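You operate a simulated robot arm through the tools that you are given. There is no shell and no other tool.

You are at the controls of a simulated two-armed robot. One attempt, no reset.

Task
The grey gas cylinder is low: change the hose over to the other one.
Fine: shut the grey valve and vent the hose to 0 bar before the coupling comes off; yellow cap into the parking cup; then open the other valve; flow dial untouched, no leak.

The check looks at the end state, three seconds after you hand in, the way a careful person would. Anything else that was tipped, shoved, dropped, spilled or broken makes it a failure. A push-on lid holds only when it is set on centred and level and pressed home; a screw cap is set on level and turned clockwise until tight.

Robot
Two 7-joint arms with fingered hands on one trunk that stands fixed in place. Base frame: the origin is at the foot of the trunk, x ahead of it, y to its left, z up. Lengths are in mm, angles in rad, forces in N, time in s.
The left shoulder is at [57, 158, 1270], the right one opposite. With the tool pointing down near the work surface each hand reaches from about 440 to 840 mm from the base axis, measured 20 degrees to its own side. Payload 4 kg a hand.
The TCP of each hand is the grasp point between the finger pads, 30 mm short of the fingertips. In the tool frame z runs along the fingers and y along their closing line. The gripper opens to 104 mm. The gripper's body begins 35 mm behind the TCP. The gripper is a hand of 4 fingers: y runs from the thumb to the fingers, the wrist lies at [-15, -104, -178] in the tool frame, and closing takes about 1.5 s.
Orientation is told as [roll, pitch, yaw] about the base's x, y, z axes, in that order, counted from this pose: with the fingers straight down and the wrist toward the robot, the tool's x, y and z point along [0, 1, 0], [1, 0, 0] and [0, 0, -1] of the base frame.

Tools
- The arms move only by the tool servo_tool. It takes "left_commands", "right_commands" or both (then of equal length, played together; a hand with none holds still); each is a list of rows, each an object (a shift or turn left out is 0, a gripper value left out holds the last) with "rot": the turn, a rotation vector about the base's x, y, z in units of 5 degrees (1.0 is 5 degrees), a list of three; "translation": the shift along the base's x, y, z in units of 25 mm (1.0 is 25 mm), a list of three; "fingers": the finger opening in mm, from 0 to 104. In form: [{"rot": [ax, ay, az], "translation": [dx, dy, dz], "fingers": fingers}, ...]. A call has 1 to 20 rows; each row shifts and turns the commanded pose from where the row before left it. A call with a number of a shift or a turn outside -1 to 1 is refused whole. A row lasts 0.2 s, in which the tool goes at most 50 mm and 0.15 rad; a call with a longer step from one row to the next is refused whole, and so is a gripper value outside its range. Where a pose cannot be reached the arm comes as near as it can. A force on the tool above 40 N (or 10 N above the force at the start of the call, whichever is more), or a blocked arm, ends the call early, and 0.2 s more pass. Each finger travels about 45 mm/s and halts on what it meets, pressing with about 33 N; the grip force reading is that of the motor and also rises with nothing between the fingers. The clock runs only during rows and for 0.2 s after the last one: add rows that do not move to give the fingers time. The reply holds the time, the measured pose of the TCP, the force on the tool along the base axes, the opening and the grip force, in the units named above and with some noise, with the torque about the TCP (base axes, N m) and any sound that the robot's microphone picked up.
- Cameras (640 x 400 px; columns grow to the right, rows downward): "scene" is now at [140.6, -16.9, 1454.4]; the picture's right is [-0.18, -0.98, 0.00], its down [-0.46, 0.08, -0.88] and it looks along [0.87, -0.16, -0.47] (base axes); focal length 214 px, centre (320, 200). "left" rides on the left gripper at [-61, -92, -130] in its tool frame; the picture's right is [-0.81, -0.28, 0.52], its down [0.53, -0.71, 0.45] and it looks along [0.24, 0.64, 0.72] (tool axes); focal length 275 px, centre (320, 200). "right" rides on the right gripper at [61, -92, -130] in its tool frame; the picture's right is [-0.81, 0.27, -0.52], its down [-0.53, -0.71, 0.45] and it looks along [-0.24, 0.64, 0.72] (tool axes); focal length 275 px, centre (320, 200). There is no depth. A picture from a camera that has moved, and an enlarged one, comes with that camera's place and axes in the base frame and with its lens.
- snapshot(camera): a new picture of that camera. It takes no simulated time.
- move_column(by): slides the trunk up (or, below 0, down) by that many mm; the arms and the scene camera ride with it, the base frame stays. It gives what a move gives, with no picture.
- hand_shape(shape, hand): the hand has 4 fingers and takes this shape, open, in about a second: jaw (thumb against the fingers, like two jaws); tri (thumb and two fingers); tip (a fingertip pinch); poke (one finger out to press); point (the index stretched); flat (the hand flat); cup (the hand cupped); fist (a fist). The gripper value then closes the fingers along that shape, each until it touches; the sizes above hold for jaw. It gives what a move gives, with no picture.
- head_to(pan, tilt): turns the head with the scene camera to pan (to the left, within 1.396 rad either way) and tilt (down, from -0.506 to 1.204), counted from straight ahead of the robot. It gives what a move gives.
- inspect(camera, box): a new picture of the part [left, top, right, bottom] of that camera's present view, enlarged. It takes no simulated time.
- hand_in(): hands the job in; it is judged then, once.

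Places have to be worked out from the pictures, the camera data and where the tool is seen. Open the grippers and draw the arms clear of the work before you hand the job in, unless the task says otherwise.

The tools are called after ">>>" by a JSON object that holds its "fn" and its "kwargs". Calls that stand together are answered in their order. servo_tool: Moves the arms, as the interface text tells. Its arguments: {"type":"object","properties":{"left_commands":{"type":"array"},"right_commands":{"type":"array"}},"required":[]} The other tools are called the same way: move_column (by) slides the trunk up or down; hand_shape (shape, hand) gives the hand a shape; head_to (pan, tilt) turns the head that bears the scene camera; snapshot (camera) takes a picture; inspect (camera, box) takes an enlarged picture of a part of a camera's view; hand_in () hands the job in.

At the start:

```text
time: 0.0
left_position: [377.1, 74.1, 1402.0]
left_ee_rot: [-0.002, -0.001, 0.001]
left_ft_force: [0.1, -0.4, 0.5]
left_wrist_torque: [0.01, -0.03, 0.04]
left_grip_width: 103.5
left_gripper_force: 0.0
left_shape: jaw
right_position: [371.5, -259.2, 1382.3]
right_ee_rot: [0.0, 0.001, 0.0]
right_ft_force: [0.3, 0.1, 0.3]
right_wrist_torque: [0.01, 0.01, -0.03]
right_grip_width: 103.4
right_gripper_force: 0.0
right_shape: jaw
trunk travel left (down, up): [-475.0, 32.0]
head pan, tilt: [-0.185, 0.478]
```

scene: 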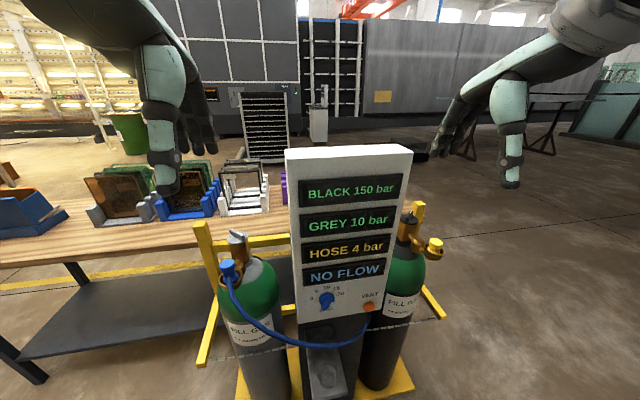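
right: 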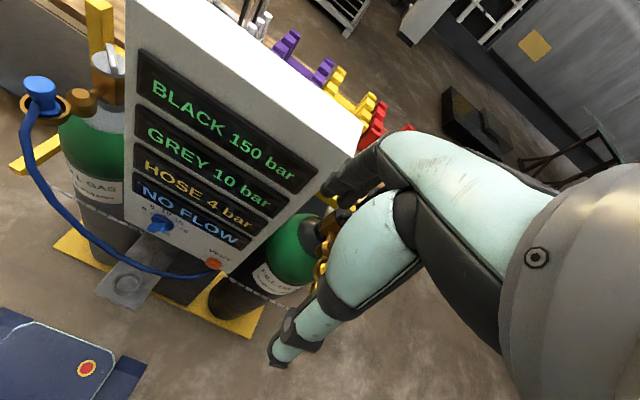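
left: 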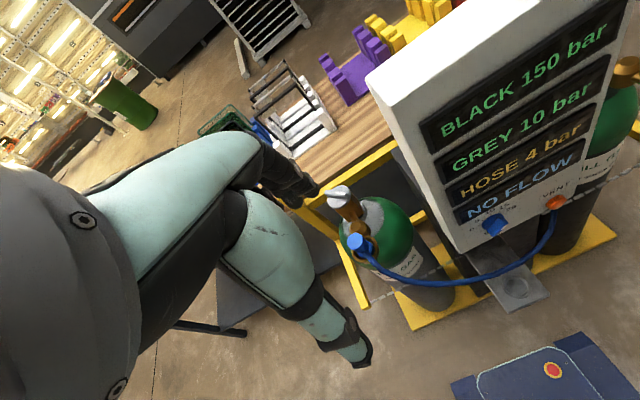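

The pictures show a panel between two cylinders; the left one carries the hose (blue coupling), the right one has a yellow cap. I look closer at each part first.

>>> {"fn": "inspect", "kwargs": {"camera": "scene", "box": [180, 190, 340, 290]}}

>>> {"fn": "inspect", "kwargs": {"camera": "scene", "box": [340, 190, 500, 290]}}

>>> {"fn": "inspect", "kwargs": {"camera": "scene", "box": [260, 280, 420, 380]}}

>>> {"fn": "inspect", "kwargs": {"camera": "left", "box": [310, 170, 470, 270]}}

>>> {"fn": "inspect", "kwargs": {"camera": "right", "box": [0, 40, 160, 140]}}

```text
4.00 times, centred on (260, 240) of scene
camera zoom: at [140.6, -16.9, 1454.4], right [-0.18, -0.98, 0.0], down [-0.46, 0.08, -0.88], along [0.87, -0.16, -0.47], focal length 858 px, centre (560, 40)
```

zoom: 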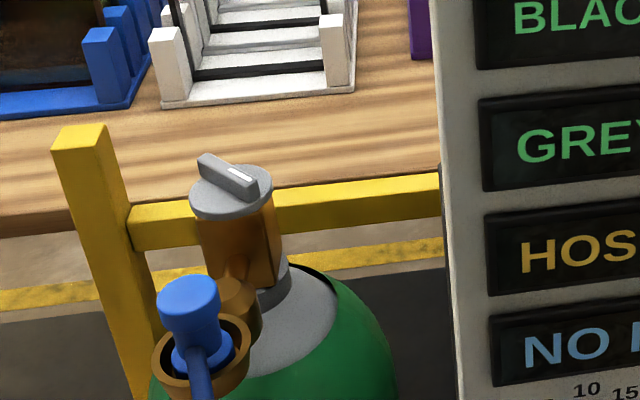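

```text
4.00 times, centred on (420, 240) of scene
camera zoom: at [140.6, -16.9, 1454.4], right [-0.18, -0.98, 0.0], down [-0.46, 0.08, -0.88], along [0.87, -0.16, -0.47], focal length 858 px, centre (-80, 40)
```

zoom: 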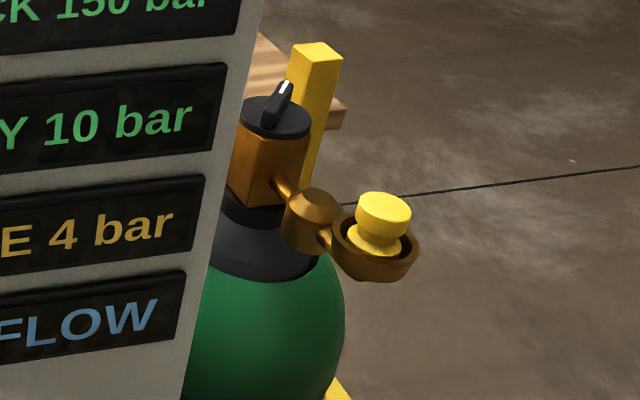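

```text
4.00 times, centred on (340, 330) of scene
camera zoom: at [140.6, -16.9, 1454.4], right [-0.18, -0.98, 0.0], down [-0.46, 0.08, -0.88], along [0.87, -0.16, -0.47], focal length 858 px, centre (240, -320)
```

zoom: 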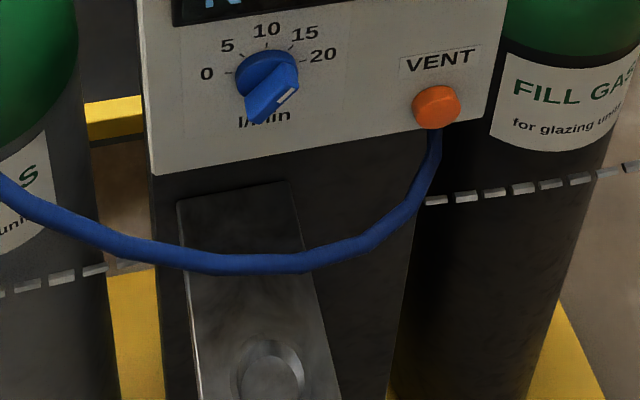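

```text
4.00 times, centred on (390, 220) of left
camera zoom: at [285.0, 14.1, 1533.5], right [-0.28, -0.81, -0.52], down [-0.71, 0.53, -0.45], along [0.64, 0.24, -0.72], focal length 1101 px, centre (40, 120)
```

zoom: 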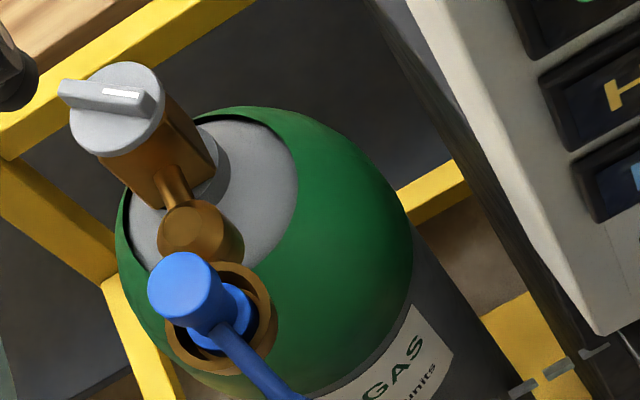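

```text
4.00 times, centred on (80, 90) of right
camera zoom: at [279.5, -198.2, 1514.1], right [0.27, -0.81, 0.52], down [-0.71, -0.53, -0.45], along [0.64, -0.24, -0.72], focal length 1101 px, centre (1280, 640)
```

zoom: 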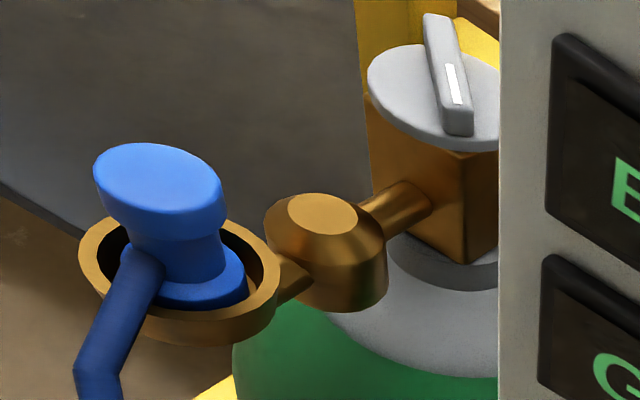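

Reading the views: the grey (left) valve knob is near [674,124,1071] and the blue coupling near [543,126,1092]. The black valve knob is near [670,-408,1071] and the yellow cap near [531,-403,1085]. The vent is near [487,-216,930] and the cup near [413,-89,797]. I bring both hands nearer to get close views, staying well above.

>>> {"fn": "servo_tool", "kwargs": {"left_commands": [{"translation": [0.4, 0.2, -0.86]}, {"translation": [0.4, 0.2, -0.86]}, {"translation": [0.4, 0.2, -0.86]}, {"translation": [0.4, 0.2, -0.86]}, {"translation": [0.4, 0.2, -0.86]}, {"translation": [0.4, 0.2, -0.86]}, {"translation": [0.4, 0.2, -0.86]}], "right_commands": [{"translation": [0.28, -0.75, -0.87]}, {"translation": [0.28, -0.75, -0.87]}, {"translation": [0.28, -0.75, -0.87]}, {"translation": [0.28, -0.75, -0.87]}, {"translation": [0.28, -0.75, -0.87]}, {"translation": [0.28, -0.75, -0.87]}, {"translation": [0.28, -0.75, -0.87]}]}}

```text
time: 1.6
left_position: [430.1, 109.9, 1256.4]
left_ee_rot: [0.001, -0.013, 0.002]
left_ft_force: [-1.6, -0.1, -0.1]
left_wrist_torque: [-0.02, 0.02, 0.02]
left_grip_width: 103.8
left_gripper_force: 0.0
left_shape: jaw
right_position: [407.3, -388.0, 1237.4]
right_ee_rot: [0.001, -0.011, -0.005]
right_ft_force: [0.6, 0.1, -0.4]
right_wrist_torque: [0.03, 0.01, 0.03]
right_grip_width: 103.8
right_gripper_force: 0.1
right_shape: jaw
trunk travel left (down, up): [-475.0, 32.0]
head pan, tilt: [-0.185, 0.478]
```

Both hands moved as told, with a small lag in x. I take pictures from both hands and the scene.

>>> {"fn": "snapshot", "kwargs": {"camera": "left"}}

>>> {"fn": "snapshot", "kwargs": {"camera": "right"}}

>>> {"fn": "snapshot", "kwargs": {"camera": "scene"}}

```text
taken
camera left: at [336.7, 49.3, 1385.5], right [-0.27, -0.81, -0.52], down [-0.71, 0.53, -0.46], along [0.65, 0.24, -0.72], focal length 275 px, centre (320, 200)
```

left: 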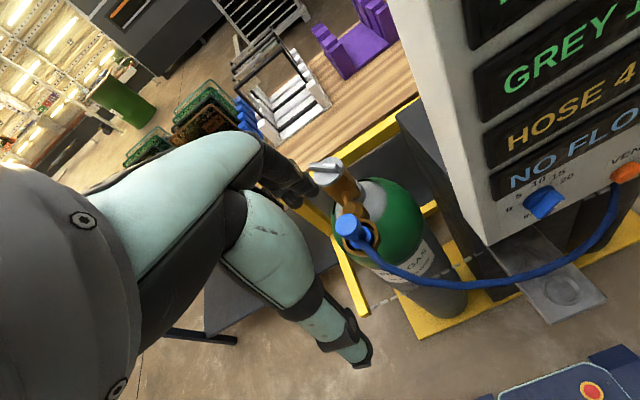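

```text
taken
camera right: at [314.0, -327.0, 1368.0], right [0.26, -0.81, 0.52], down [-0.71, -0.53, -0.46], along [0.65, -0.25, -0.72], focal length 275 px, centre (320, 200)
```

right: 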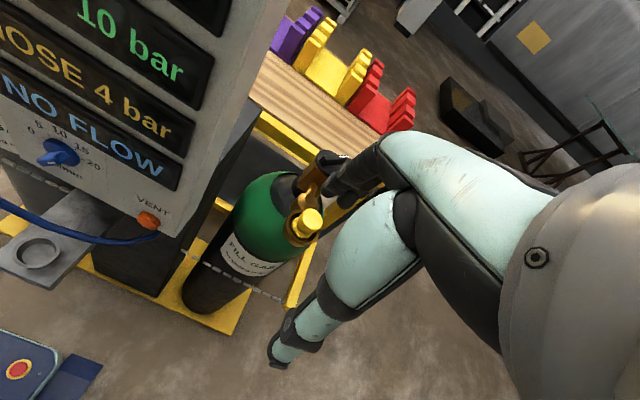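

```text
taken
camera scene: at [140.8, -17.1, 1454.4], right [-0.18, -0.98, 0.0], down [-0.46, 0.09, -0.88], along [0.87, -0.16, -0.47], focal length 214 px, centre (320, 200)
```

scene: 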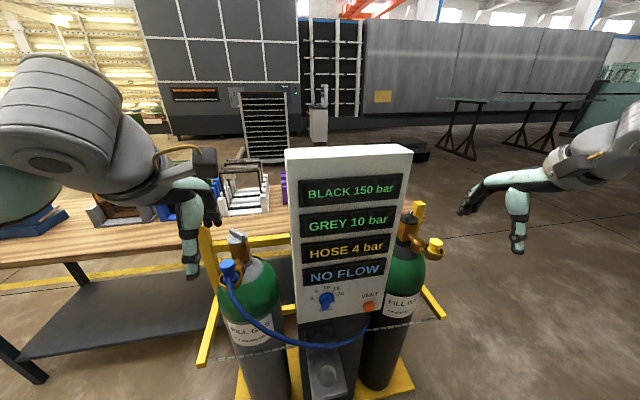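

Now I zoom on the coupling, the cap, both knobs and the parking cup.

>>> {"fn": "inspect", "kwargs": {"camera": "right", "box": [240, 130, 368, 250]}}

>>> {"fn": "inspect", "kwargs": {"camera": "left", "box": [290, 150, 418, 270]}}

>>> {"fn": "inspect", "kwargs": {"camera": "right", "box": [0, 180, 128, 300]}}

>>> {"fn": "inspect", "kwargs": {"camera": "left", "box": [490, 140, 640, 310]}}

>>> {"fn": "inspect", "kwargs": {"camera": "scene", "box": [210, 220, 290, 290]}}

>>> {"fn": "inspect", "kwargs": {"camera": "scene", "box": [385, 195, 465, 265]}}

```text
3.33 times, centred on (304, 190) of right
camera zoom: at [314.0, -327.0, 1368.0], right [0.26, -0.81, 0.52], down [-0.71, -0.53, -0.46], along [0.65, -0.25, -0.72], focal length 918 px, centre (373, 233)
```

zoom: 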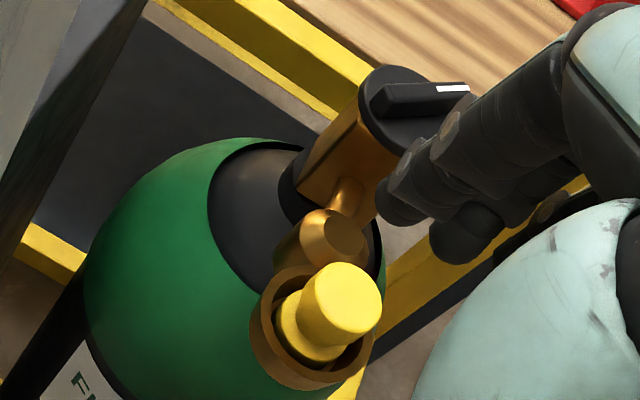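

```text
3.33 times, centred on (354, 210) of left
camera zoom: at [336.7, 49.3, 1385.5], right [-0.27, -0.81, -0.52], down [-0.71, 0.53, -0.46], along [0.65, 0.24, -0.72], focal length 918 px, centre (207, 167)
```

zoom: 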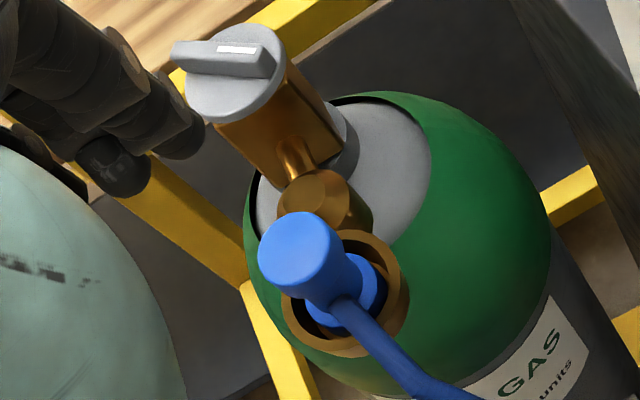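

```text
3.33 times, centred on (64, 240) of right
camera zoom: at [314.0, -327.0, 1368.0], right [0.26, -0.81, 0.52], down [-0.71, -0.53, -0.46], along [0.65, -0.25, -0.72], focal length 918 px, centre (1173, 67)
```

zoom: 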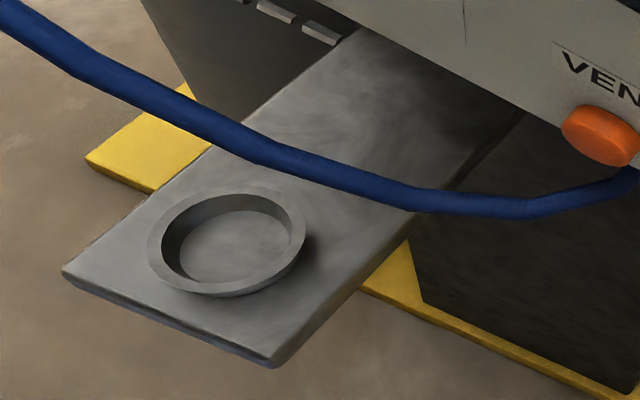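

```text
2.35 times, centred on (565, 225) of left
camera zoom: at [336.7, 49.3, 1385.5], right [-0.27, -0.81, -0.52], down [-0.71, 0.53, -0.46], along [0.65, 0.24, -0.72], focal length 648 px, centre (-256, 141)
```

zoom: 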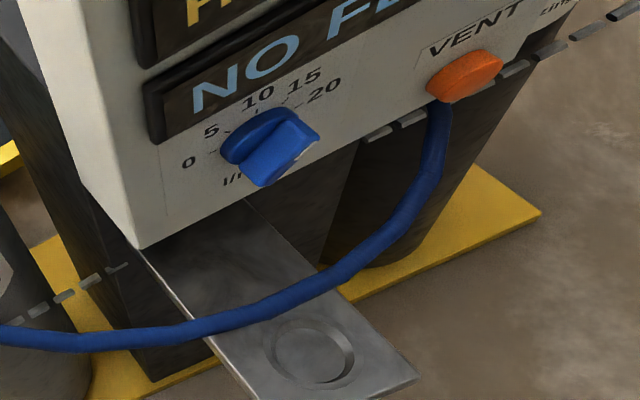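

```text
5.71 times, centred on (250, 255) of scene
camera zoom: at [140.8, -17.1, 1454.4], right [-0.18, -0.98, 0.0], down [-0.46, 0.09, -0.88], along [0.87, -0.16, -0.47], focal length 1226 px, centre (720, -114)
```

zoom: 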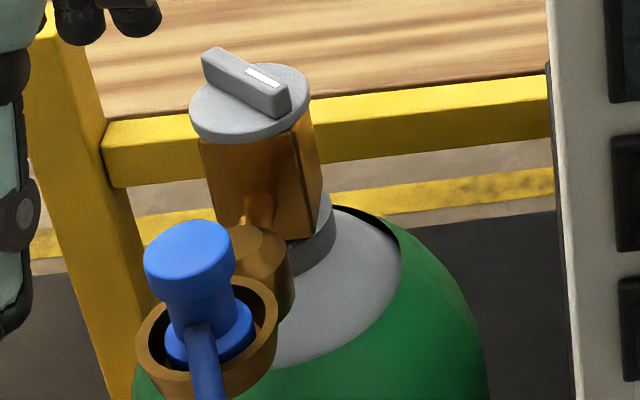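

```text
5.71 times, centred on (425, 230) of scene
camera zoom: at [140.8, -17.1, 1454.4], right [-0.18, -0.98, 0.0], down [-0.46, 0.09, -0.88], along [0.87, -0.16, -0.47], focal length 1226 px, centre (-280, 29)
```

zoom: 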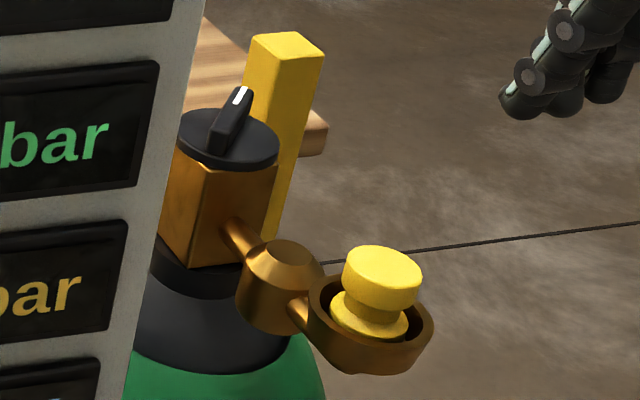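

The grey lever's white mark points roughly toward the robot's right-front (about -140°) and the black one about -40°. I move the left hand nearer above the grey valve, with tips well above the coupling, for a close look at the lever and its surroundings.

>>> {"fn": "servo_tool", "kwargs": {"left_commands": [{"translation": [0.8, -0.08, -0.4]}, {"translation": [0.8, -0.08, -0.4]}, {"translation": [0.8, -0.08, -0.4]}, {"translation": [0.8, -0.08, -0.4]}, {"translation": [0.8, -0.08, -0.4]}, {}, {}], "right_commands": [{"translation": [0.8, 0, -0.2]}, {"translation": [0.8, 0, -0.2]}, {"translation": [0.8, 0, -0.2]}, {"translation": [0.8, 0, -0.2]}, {"translation": [0.8, 0, -0.2]}, {}, {}]}}

>>> {"fn": "snapshot", "kwargs": {"camera": "left"}}

>>> {"fn": "snapshot", "kwargs": {"camera": "right"}}

>>> {"fn": "snapshot", "kwargs": {"camera": "scene"}}

```text
time: 3.2
left_position: [529.8, 99.4, 1205.6]
left_ee_rot: [0.0, -0.013, -0.001]
left_ft_force: [0.2, -0.5, -0.4]
left_wrist_torque: [-0.01, -0.02, -0.01]
left_grip_width: 104.2
left_gripper_force: 0.1
left_shape: jaw
right_position: [504.6, -390.5, 1208.2]
right_ee_rot: [-0.002, -0.009, -0.001]
right_ft_force: [-0.4, -1.4, -0.1]
right_wrist_torque: [-0.02, 0.04, 0.01]
right_grip_width: 103.8
right_gripper_force: 0.0
right_shape: jaw
trunk travel left (down, up): [-475.0, 32.0]
head pan, tilt: [-0.185, 0.478]
```

```text
taken
camera left: at [436.4, 38.6, 1335.8], right [-0.27, -0.81, -0.52], down [-0.71, 0.53, -0.46], along [0.65, 0.24, -0.72], focal length 275 px, centre (320, 200)
```

left: 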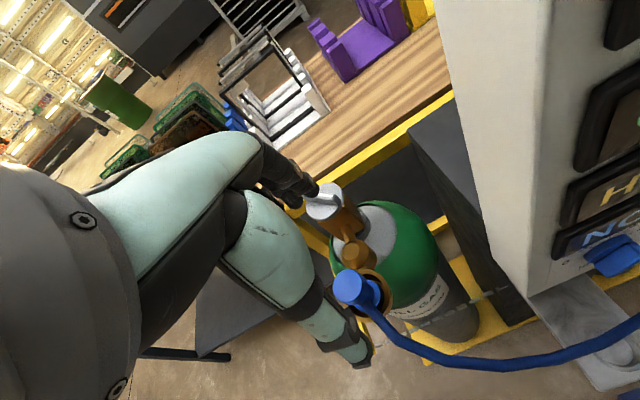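

```text
taken
camera right: at [410.7, -329.6, 1339.3], right [0.27, -0.81, 0.52], down [-0.71, -0.53, -0.46], along [0.65, -0.25, -0.72], focal length 275 px, centre (320, 200)
```

right: 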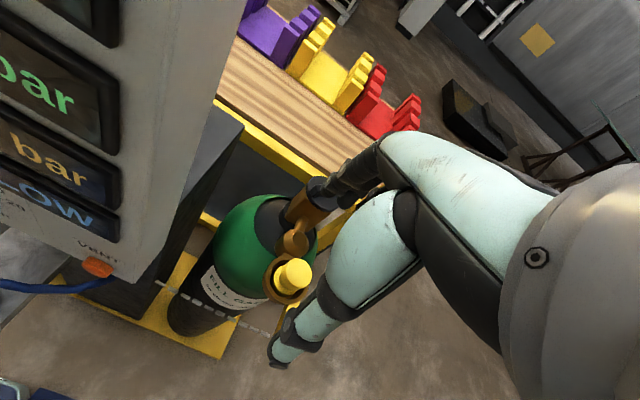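

```text
taken
camera scene: at [141.0, -17.4, 1454.4], right [-0.18, -0.98, 0.0], down [-0.46, 0.09, -0.88], along [0.87, -0.16, -0.47], focal length 214 px, centre (320, 200)
```

scene: 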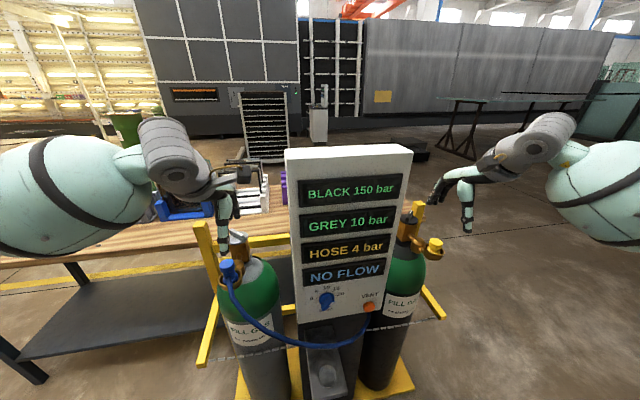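

I zoom in on both valves from the hand cameras now.

>>> {"fn": "inspect", "kwargs": {"camera": "left", "box": [280, 160, 440, 320]}}

>>> {"fn": "inspect", "kwargs": {"camera": "right", "box": [210, 150, 370, 310]}}

>>> {"fn": "inspect", "kwargs": {"camera": "scene", "box": [300, 280, 390, 330]}}

>>> {"fn": "inspect", "kwargs": {"camera": "scene", "box": [190, 200, 290, 300]}}

```text
2.50 times, centred on (360, 240) of left
camera zoom: at [436.4, 38.6, 1335.8], right [-0.27, -0.81, -0.52], down [-0.71, 0.53, -0.46], along [0.65, 0.24, -0.72], focal length 688 px, centre (220, 100)
```

zoom: 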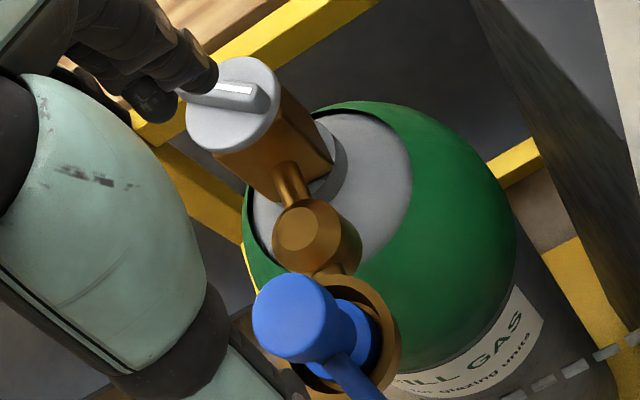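

```text
2.50 times, centred on (290, 230) of right
camera zoom: at [410.7, -329.6, 1339.3], right [0.27, -0.81, 0.52], down [-0.71, -0.53, -0.46], along [0.65, -0.25, -0.72], focal length 688 px, centre (395, 125)
```

zoom: 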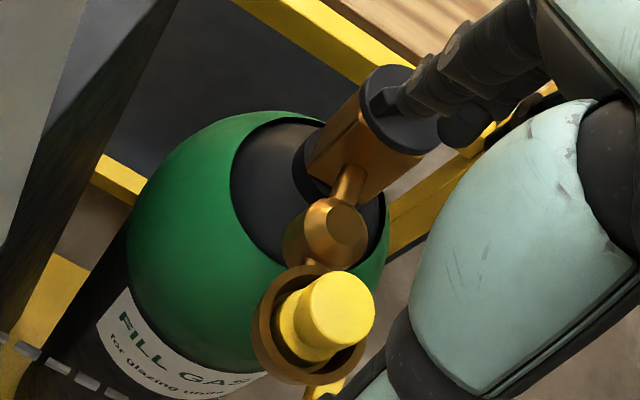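

```text
7.11 times, centred on (345, 305) of scene
camera zoom: at [141.0, -17.4, 1454.4], right [-0.18, -0.98, 0.0], down [-0.46, 0.09, -0.88], along [0.87, -0.16, -0.47], focal length 1525 px, centre (142, -547)
```

zoom: 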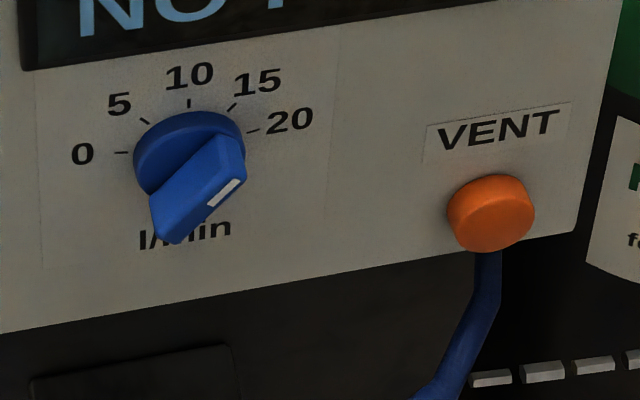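

```text
4.00 times, centred on (240, 250) of scene
camera zoom: at [141.0, -17.4, 1454.4], right [-0.18, -0.98, 0.0], down [-0.46, 0.09, -0.88], along [0.87, -0.16, -0.47], focal length 858 px, centre (640, 0)
```

zoom: 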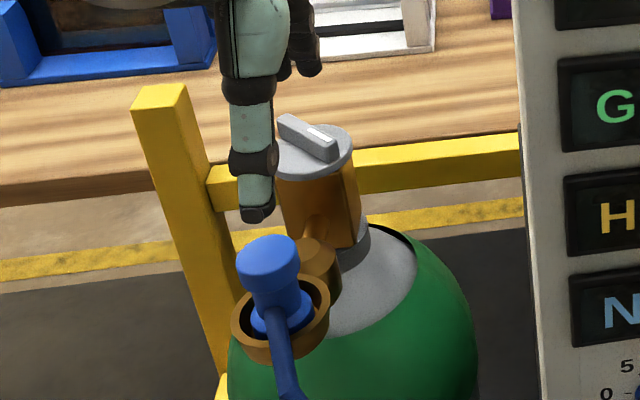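

The grey knob disc is at about [674,125,1066] with a lever bar about 52 mm long lying along -140°/40°. I turn the left hand to yaw -50° so that its closing line crosses the bar, and bring it above the knob with a wide margin.

>>> {"fn": "servo_tool", "kwargs": {"left_commands": [{"translation": [0.6, 0.1, -0.1], "rot": [0, 0, -1]}, {"translation": [0.6, 0.1, -0.1], "rot": [0, 0, -1]}, {"translation": [0.6, 0.1, -0.1], "rot": [0, 0, -1]}, {"translation": [0.6, 0.1, -0.1], "rot": [0, 0, -1]}, {"translation": [0.6, 0.1, -0.1], "rot": [0, 0, -1]}, {"translation": [0.6, 0.1, -0.1], "rot": [0, 0, -1]}, {"translation": [0.6, 0.1, -0.1], "rot": [0, 0, -1]}, {"translation": [0.6, 0.1, -0.1], "rot": [0, 0, -1]}, {"translation": [0.6, 0.1, -0.1], "rot": [0, 0, -1]}, {"translation": [0.6, 0.1, -0.1], "rot": [0, 0, -1]}, {}, {}]}}

>>> {"fn": "snapshot", "kwargs": {"camera": "left"}}

>>> {"fn": "snapshot", "kwargs": {"camera": "scene"}}

>>> {"fn": "snapshot", "kwargs": {"camera": "right"}}

```text
time: 5.8
left_position: [680.2, 125.2, 1181.8]
left_ee_rot: [0.0, -0.01, -0.873]
left_ft_force: [0.1, -0.3, 0.1]
left_wrist_torque: [-0.04, -0.01, 0.01]
left_grip_width: 104.0
left_gripper_force: 0.0
left_shape: jaw
right_position: [503.6, -389.4, 1209.2]
right_ee_rot: [-0.002, -0.011, 0.0]
right_ft_force: [0.5, 0.3, 0.1]
right_wrist_torque: [0.01, -0.01, 0.0]
right_grip_width: 103.9
right_gripper_force: 0.1
right_shape: jaw
trunk travel left (down, up): [-475.0, 32.0]
head pan, tilt: [-0.185, 0.478]
```

```text
taken
camera left: at [573.5, 157.6, 1310.9], right [-0.79, -0.31, -0.52], down [-0.05, 0.89, -0.46], along [0.61, -0.34, -0.72], focal length 275 px, centre (320, 200)
```

left: 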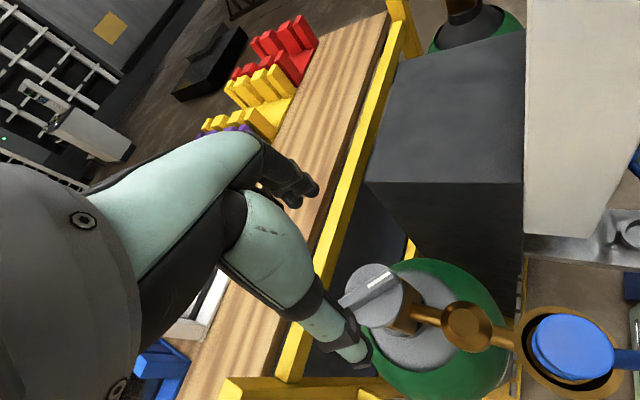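

```text
taken
camera scene: at [141.0, -16.9, 1454.4], right [-0.18, -0.98, 0.0], down [-0.46, 0.08, -0.88], along [0.87, -0.16, -0.47], focal length 214 px, centre (320, 200)
```

scene: 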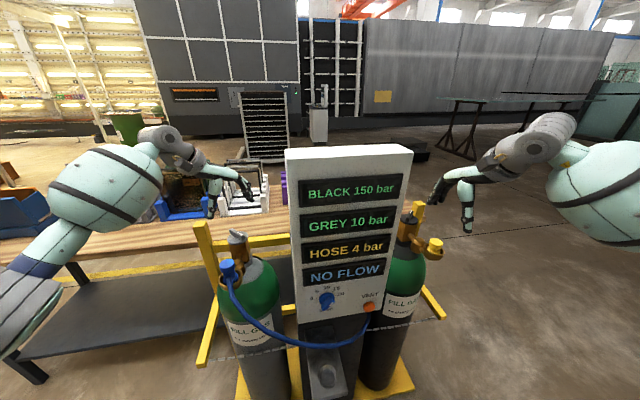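

```text
taken
camera right: at [410.3, -329.1, 1339.5], right [0.27, -0.81, 0.52], down [-0.71, -0.53, -0.46], along [0.65, -0.25, -0.72], focal length 275 px, centre (320, 200)
```

right: 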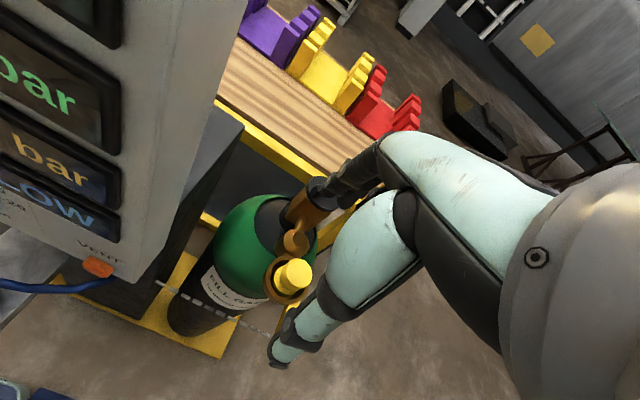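

The knob is well visible beneath the hand. I zoom in to measure its centre and bar direction.

>>> {"fn": "inspect", "kwargs": {"camera": "left", "box": [300, 220, 460, 380]}}

>>> {"fn": "inspect", "kwargs": {"camera": "scene", "box": [195, 160, 275, 260]}}

```text
2.50 times, centred on (380, 300) of left
camera zoom: at [573.5, 157.6, 1310.9], right [-0.79, -0.31, -0.52], down [-0.05, 0.89, -0.46], along [0.61, -0.34, -0.72], focal length 688 px, centre (170, -50)
```

zoom: 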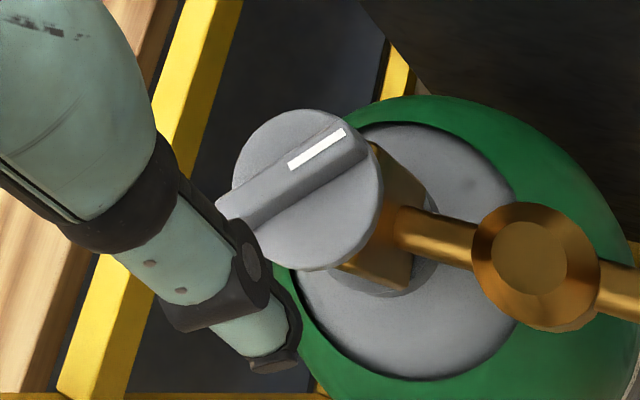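

```text
4.00 times, centred on (235, 210) of scene
camera zoom: at [141.0, -16.9, 1454.4], right [-0.18, -0.98, 0.0], down [-0.46, 0.08, -0.88], along [0.87, -0.16, -0.47], focal length 858 px, centre (660, 160)
```

zoom: 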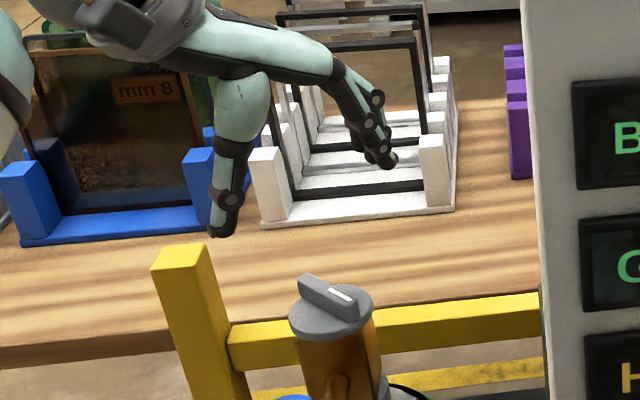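

Hand camera and scene camera disagree on the knob's y by about 8 mm, so I lower the hand to just above the bar (tips near 1100), where parallax is small. I then compare again.

>>> {"fn": "servo_tool", "kwargs": {"left_commands": [{"translation": [-0.04, 0.04, -0.7]}, {"translation": [-0.04, 0.04, -0.7]}, {"translation": [-0.04, 0.04, -0.7]}, {}, {}]}}

>>> {"fn": "inspect", "kwargs": {"camera": "left", "box": [240, 180, 440, 380]}}

>>> {"fn": "inspect", "kwargs": {"camera": "scene", "box": [195, 180, 275, 260]}}

```text
time: 7.0
left_position: [677.7, 128.4, 1129.2]
left_ee_rot: [0.0, -0.01, -0.873]
left_ft_force: [0.2, -0.3, 0.2]
left_wrist_torque: [-0.01, -0.01, -0.02]
left_grip_width: 103.9
left_gripper_force: 0.1
left_shape: jaw
right_position: [504.2, -391.2, 1209.7]
right_ee_rot: [0.0, -0.01, -0.001]
right_ft_force: [0.3, 0.3, 0.5]
right_wrist_torque: [0.04, 0.01, 0.01]
right_grip_width: 103.9
right_gripper_force: 0.0
right_shape: jaw
trunk travel left (down, up): [-475.0, 32.0]
head pan, tilt: [-0.185, 0.478]
```

```text
2.00 times, centred on (340, 280) of left
camera zoom: at [570.7, 160.6, 1258.7], right [-0.79, -0.31, -0.52], down [-0.05, 0.89, -0.46], along [0.61, -0.34, -0.72], focal length 551 px, centre (280, 40)
```

zoom: 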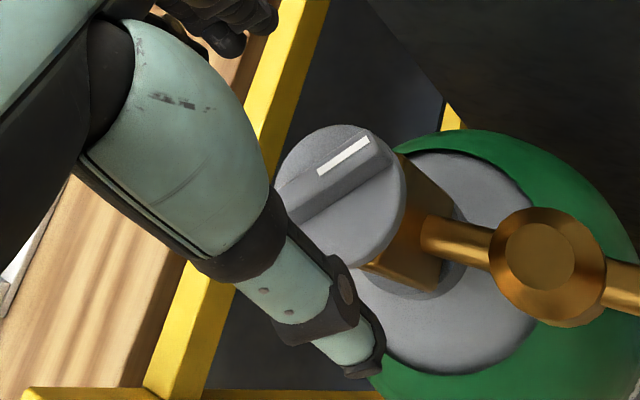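

```text
5.00 times, centred on (235, 220) of scene
camera zoom: at [141.1, -17.0, 1454.4], right [-0.18, -0.98, 0.0], down [-0.46, 0.09, -0.88], along [0.87, -0.16, -0.47], focal length 1072 px, centre (745, 100)
```

zoom: 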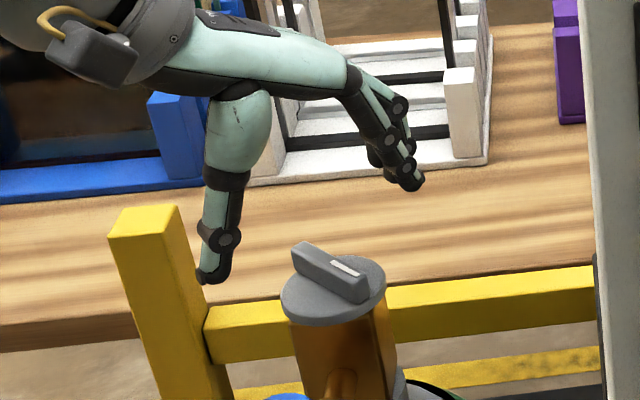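

Projected onto the disc height, the TCP axis falls within a few mm of the knob centre in both views, and the bar is aligned with the fingers. I close partly to 34 mm while still above, shift 2 mm in y, and look before going down.

>>> {"fn": "servo_tool", "kwargs": {"left_commands": [{"translation": [0, 0.08, 0], "fingers": 34}, {}, {}, {}, {}, {}]}}

>>> {"fn": "inspect", "kwargs": {"camera": "left", "box": [240, 180, 440, 380]}}

>>> {"fn": "inspect", "kwargs": {"camera": "scene", "box": [195, 180, 275, 260]}}

```text
time: 8.4
left_position: [677.7, 129.7, 1129.3]
left_ee_rot: [0.0, -0.011, -0.873]
left_ft_force: [1.0, 0.1, 0.4]
left_wrist_torque: [0.02, -0.02, 0.04]
left_grip_width: 34.5
left_gripper_force: 0.1
left_shape: jaw
right_position: [505.8, -390.4, 1208.9]
right_ee_rot: [-0.002, -0.011, 0.0]
right_ft_force: [1.1, 0.3, 0.4]
right_wrist_torque: [-0.02, 0.01, -0.02]
right_grip_width: 103.8
right_gripper_force: 0.1
right_shape: jaw
trunk travel left (down, up): [-475.0, 32.0]
head pan, tilt: [-0.185, 0.478]
```

```text
2.00 times, centred on (340, 280) of left
camera zoom: at [570.8, 162.6, 1258.6], right [-0.79, -0.31, -0.52], down [-0.05, 0.89, -0.46], along [0.61, -0.34, -0.72], focal length 551 px, centre (280, 40)
```

zoom: 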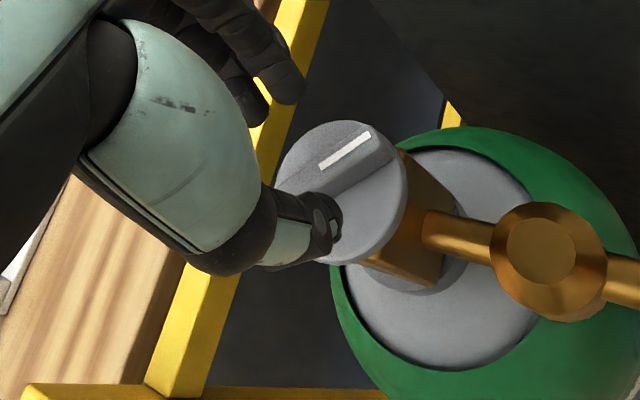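

```text
5.00 times, centred on (235, 220) of scene
camera zoom: at [141.2, -16.9, 1454.4], right [-0.18, -0.98, 0.0], down [-0.46, 0.08, -0.88], along [0.87, -0.16, -0.47], focal length 1072 px, centre (745, 100)
```

zoom: 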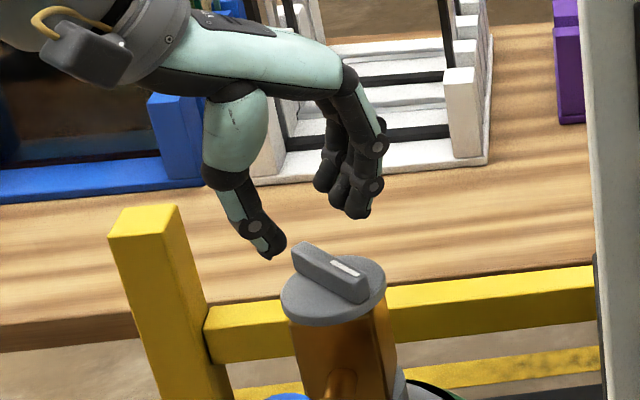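

Across the bar (closing direction) both views agree within about 3 mm; only along the bar they differ slightly, which matters little. I go down 22 mm and check.

>>> {"fn": "servo_tool", "kwargs": {"left_commands": [{"translation": [0, 0, -0.3]}, {"translation": [0, 0, -0.3]}, {"translation": [0, 0, -0.28]}, {}]}}

>>> {"fn": "inspect", "kwargs": {"camera": "left", "box": [240, 180, 440, 380]}}

>>> {"fn": "inspect", "kwargs": {"camera": "scene", "box": [215, 200, 265, 250]}}

```text
time: 9.4
left_position: [677.4, 129.3, 1106.6]
left_ee_rot: [0.0, -0.013, -0.872]
left_ft_force: [0.2, 0.0, -0.4]
left_wrist_torque: [0.0, 0.0, 0.02]
left_grip_width: 34.2
left_gripper_force: 0.0
left_shape: jaw
right_position: [504.5, -389.8, 1208.5]
right_ee_rot: [-0.002, -0.008, 0.001]
right_ft_force: [0.9, -0.2, -0.1]
right_wrist_torque: [0.02, -0.01, -0.02]
right_grip_width: 104.0
right_gripper_force: 0.1
right_shape: jaw
trunk travel left (down, up): [-475.0, 32.0]
head pan, tilt: [-0.185, 0.478]
```

```text
2.00 times, centred on (340, 280) of left
camera zoom: at [570.7, 162.0, 1236.8], right [-0.79, -0.31, -0.52], down [-0.05, 0.88, -0.46], along [0.61, -0.34, -0.72], focal length 551 px, centre (280, 40)
```

zoom: 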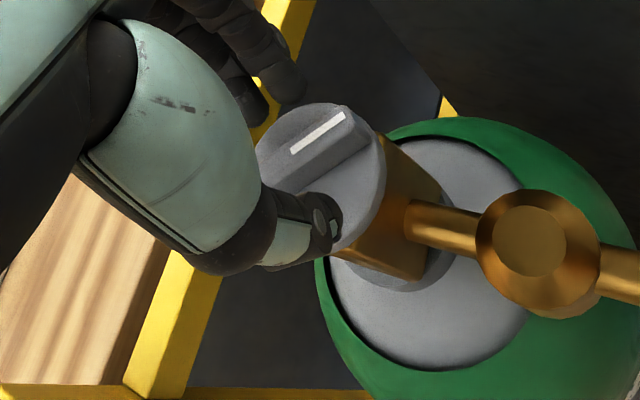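

```text
8.00 times, centred on (240, 225) of scene
camera zoom: at [141.2, -16.9, 1454.4], right [-0.18, -0.98, 0.0], down [-0.46, 0.08, -0.88], along [0.87, -0.16, -0.47], focal length 1716 px, centre (960, 0)
```

zoom: 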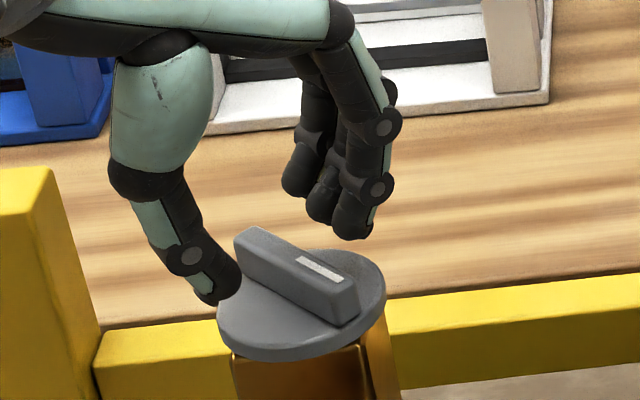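

The thumb and fingers straddle the bar. I lower 6 mm more in small steps, then close on the bar.

>>> {"fn": "servo_tool", "kwargs": {"left_commands": [{"translation": [0, 0, -0.12]}, {"translation": [0, 0, -0.12]}, {}, {}]}}

>>> {"fn": "inspect", "kwargs": {"camera": "scene", "box": [215, 200, 265, 250]}}

```text
time: 10.4
left_position: [678.1, 128.3, 1100.8]
left_ee_rot: [-0.001, -0.011, -0.872]
left_ft_force: [0.0, 0.5, -1.4]
left_wrist_torque: [0.0, -0.03, 0.01]
left_grip_width: 34.5
left_gripper_force: 0.0
left_shape: jaw
right_position: [503.9, -389.7, 1209.5]
right_ee_rot: [-0.002, -0.009, -0.002]
right_ft_force: [0.4, 0.7, -0.4]
right_wrist_torque: [-0.01, -0.01, -0.02]
right_grip_width: 103.7
right_gripper_force: 0.0
right_shape: jaw
trunk travel left (down, up): [-475.0, 32.0]
head pan, tilt: [-0.185, 0.478]
```

```text
8.00 times, centred on (240, 225) of scene
camera zoom: at [141.2, -16.9, 1454.4], right [-0.18, -0.98, 0.0], down [-0.46, 0.08, -0.88], along [0.87, -0.16, -0.47], focal length 1716 px, centre (960, 0)
```

zoom: 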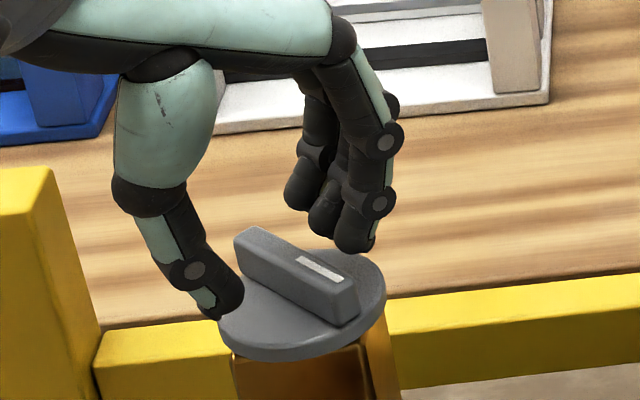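

The thumb tip seems about 6-10 mm above the disc and the fingertips slightly higher. I ease down in 2 mm steps watching the force, with a small shift along the bar toward its mark end.

>>> {"fn": "servo_tool", "kwargs": {"left_commands": [{"translation": [-0.05, -0.05, -0.08]}, {"translation": [-0.05, -0.05, -0.08]}, {"translation": [0, 0, -0.08]}, {}, {}]}}

>>> {"fn": "inspect", "kwargs": {"camera": "scene", "box": [215, 200, 265, 250]}}

>>> {"fn": "inspect", "kwargs": {"camera": "left", "box": [280, 200, 380, 300]}}

```text
time: 11.6
left_position: [676.0, 125.4, 1095.4]
left_ee_rot: [0.0, -0.01, -0.871]
left_ft_force: [-0.7, 0.1, 0.6]
left_wrist_torque: [-0.04, 0.0, 0.0]
left_grip_width: 34.6
left_gripper_force: 0.1
left_shape: jaw
right_position: [503.9, -390.2, 1209.0]
right_ee_rot: [-0.001, -0.009, 0.0]
right_ft_force: [1.0, 0.1, 0.0]
right_wrist_torque: [-0.03, 0.02, -0.01]
right_grip_width: 103.9
right_gripper_force: 0.1
right_shape: jaw
trunk travel left (down, up): [-475.0, 32.0]
head pan, tilt: [-0.185, 0.478]
```

```text
8.00 times, centred on (240, 225) of scene
camera zoom: at [141.2, -16.9, 1454.4], right [-0.18, -0.98, 0.0], down [-0.46, 0.08, -0.88], along [0.87, -0.16, -0.47], focal length 1716 px, centre (960, 0)
```

zoom: 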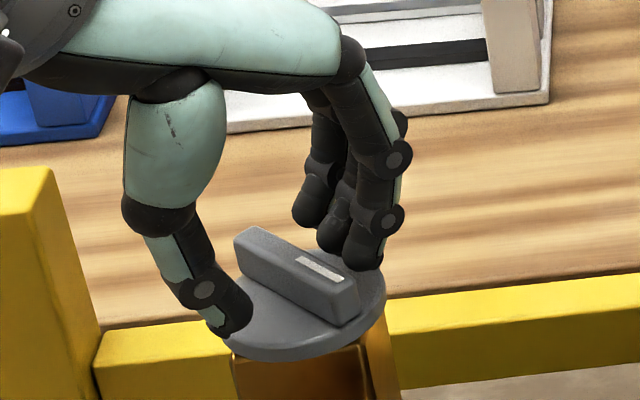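

```text
4.00 times, centred on (330, 250) of left
camera zoom: at [568.2, 160.0, 1224.3], right [-0.79, -0.31, -0.52], down [-0.05, 0.88, -0.46], along [0.61, -0.34, -0.72], focal length 1101 px, centre (280, 0)
```

zoom: 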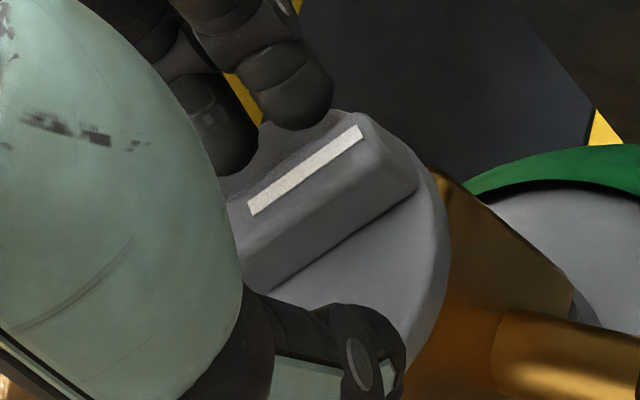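

The bar now lies clearly between thumb and fingers. I close on it.

>>> {"fn": "servo_tool", "kwargs": {"left_commands": [{"fingers": 5}, {}, {}, {}, {}]}}

>>> {"fn": "inspect", "kwargs": {"camera": "scene", "box": [215, 200, 265, 250]}}

>>> {"fn": "inspect", "kwargs": {"camera": "left", "box": [280, 200, 380, 300]}}

```text
time: 12.8
left_position: [676.5, 125.1, 1094.4]
left_ee_rot: [0.001, -0.012, -0.874]
left_ft_force: [10.9, -8.8, 8.4]
left_wrist_torque: [-0.24, -0.43, -0.07]
left_grip_width: 6.2
left_gripper_force: 0.1
left_shape: jaw
right_position: [504.6, -390.9, 1207.7]
right_ee_rot: [0.001, -0.01, 0.001]
right_ft_force: [0.3, -0.1, -0.6]
right_wrist_torque: [0.01, 0.0, 0.0]
right_grip_width: 103.8
right_gripper_force: 0.0
right_shape: jaw
trunk travel left (down, up): [-475.0, 32.0]
head pan, tilt: [-0.185, 0.478]
```

```text
8.00 times, centred on (240, 225) of scene
camera zoom: at [142.4, -18.9, 1454.3], right [-0.18, -0.98, 0.0], down [-0.47, 0.09, -0.88], along [0.87, -0.16, -0.47], focal length 1716 px, centre (960, 0)
```

zoom: 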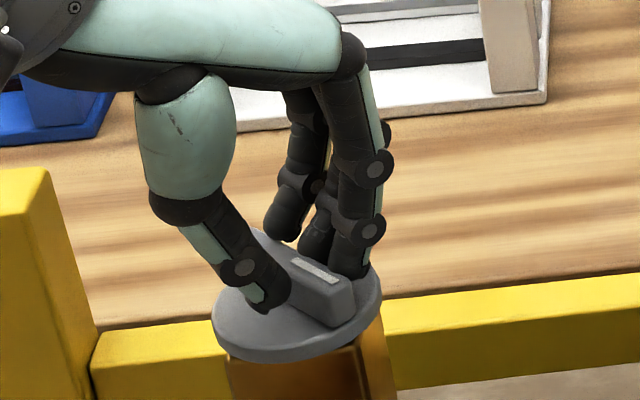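

```text
4.00 times, centred on (330, 250) of left
camera zoom: at [569.1, 158.0, 1225.0], right [-0.79, -0.31, -0.52], down [-0.05, 0.88, -0.46], along [0.61, -0.34, -0.72], focal length 1101 px, centre (280, 0)
```

zoom: 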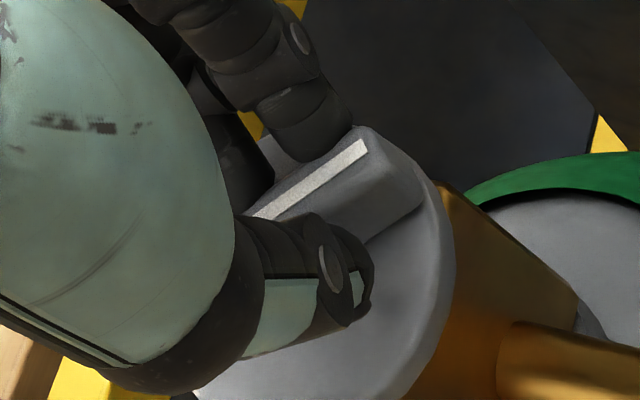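

Contact has begun (force 11,-9,8 N). I let the fingers finish closing and read again.

>>> {"fn": "servo_tool", "kwargs": {"left_commands": [{"fingers": 2}, {}, {}, {}, {}]}}

>>> {"fn": "inspect", "kwargs": {"camera": "left", "box": [280, 200, 380, 300]}}

>>> {"fn": "inspect", "kwargs": {"camera": "scene", "box": [215, 200, 265, 250]}}

```text
time: 14.0
left_position: [676.7, 125.4, 1095.4]
left_ee_rot: [0.002, -0.011, -0.872]
left_ft_force: [7.9, -4.6, 9.0]
left_wrist_torque: [-0.11, -0.28, -0.02]
left_grip_width: 4.5
left_gripper_force: 32.8
left_shape: jaw
right_position: [503.7, -390.8, 1207.7]
right_ee_rot: [-0.001, -0.01, 0.0]
right_ft_force: [0.2, 0.6, -0.9]
right_wrist_torque: [-0.03, -0.02, 0.0]
right_grip_width: 103.9
right_gripper_force: 0.1
right_shape: jaw
trunk travel left (down, up): [-475.0, 32.0]
head pan, tilt: [-0.185, 0.478]
```

```text
4.00 times, centred on (330, 250) of left
camera zoom: at [568.4, 159.1, 1224.7], right [-0.79, -0.31, -0.52], down [-0.05, 0.89, -0.46], along [0.61, -0.34, -0.72], focal length 1101 px, centre (280, 0)
```

zoom: 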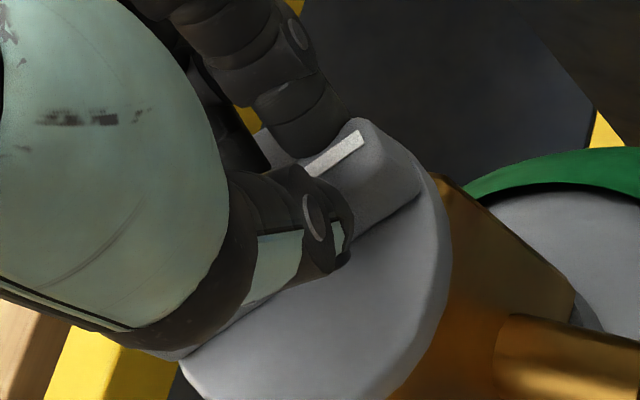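

```text
8.00 times, centred on (240, 225) of scene
camera zoom: at [141.4, -18.2, 1454.4], right [-0.18, -0.98, 0.0], down [-0.46, 0.09, -0.88], along [0.87, -0.16, -0.47], focal length 1716 px, centre (960, 0)
```

zoom: 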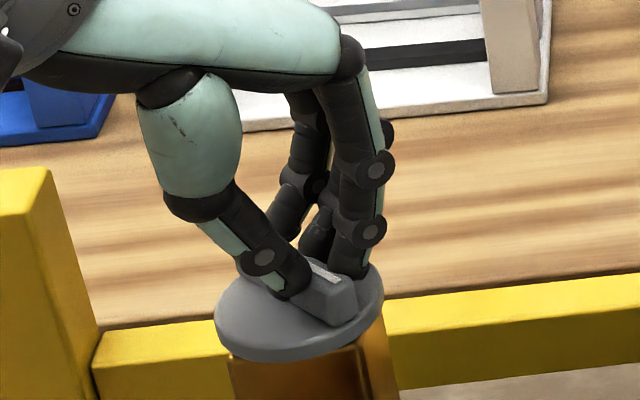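

Grip force is 32.8 N on the bar. I try a clockwise turn of 10° and watch the mark and the panel.

>>> {"fn": "servo_tool", "kwargs": {"left_commands": [{"rot": [0, 0, -0.5]}, {"rot": [0, 0, -0.5]}, {"rot": [0, 0, -0.5]}, {"rot": [0, 0, -0.5]}, {}]}}

>>> {"fn": "inspect", "kwargs": {"camera": "left", "box": [270, 190, 390, 310]}}

>>> {"fn": "snapshot", "kwargs": {"camera": "scene"}}

```text
time: 15.2
left_position: [677.1, 128.5, 1094.6]
left_ee_rot: [0.0, -0.011, -1.049]
left_ft_force: [13.4, 0.5, 11.9]
left_wrist_torque: [-0.06, -0.4, 0.17]
left_grip_width: 4.6
left_gripper_force: 33.3
left_shape: jaw
right_position: [505.0, -390.9, 1208.3]
right_ee_rot: [-0.002, -0.01, 0.001]
right_ft_force: [-0.3, 0.0, 0.0]
right_wrist_torque: [0.0, 0.01, -0.01]
right_grip_width: 103.9
right_gripper_force: 0.0
right_shape: jaw
trunk travel left (down, up): [-475.0, 32.0]
head pan, tilt: [-0.185, 0.478]
```

```text
3.33 times, centred on (330, 250) of left
camera zoom: at [576.6, 178.3, 1224.5], right [-0.84, -0.17, -0.52], down [0.11, 0.88, -0.46], along [0.54, -0.44, -0.72], focal length 918 px, centre (287, 33)
```

zoom: 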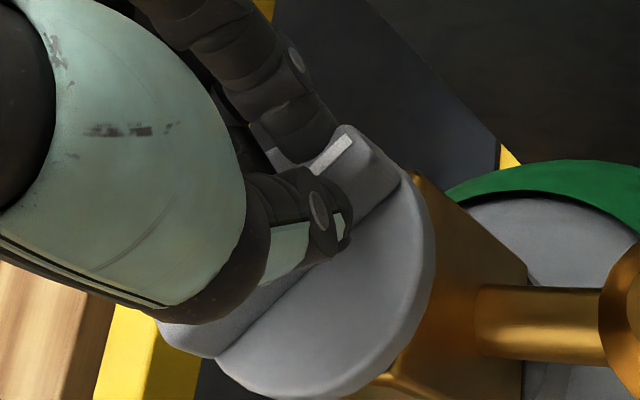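

```text
taken
camera scene: at [142.7, -17.3, 1454.3], right [-0.18, -0.98, 0.0], down [-0.47, 0.09, -0.88], along [0.87, -0.16, -0.47], focal length 214 px, centre (320, 200)
```

scene: 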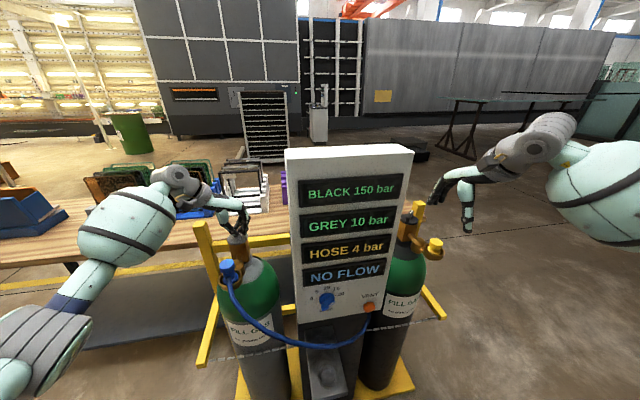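

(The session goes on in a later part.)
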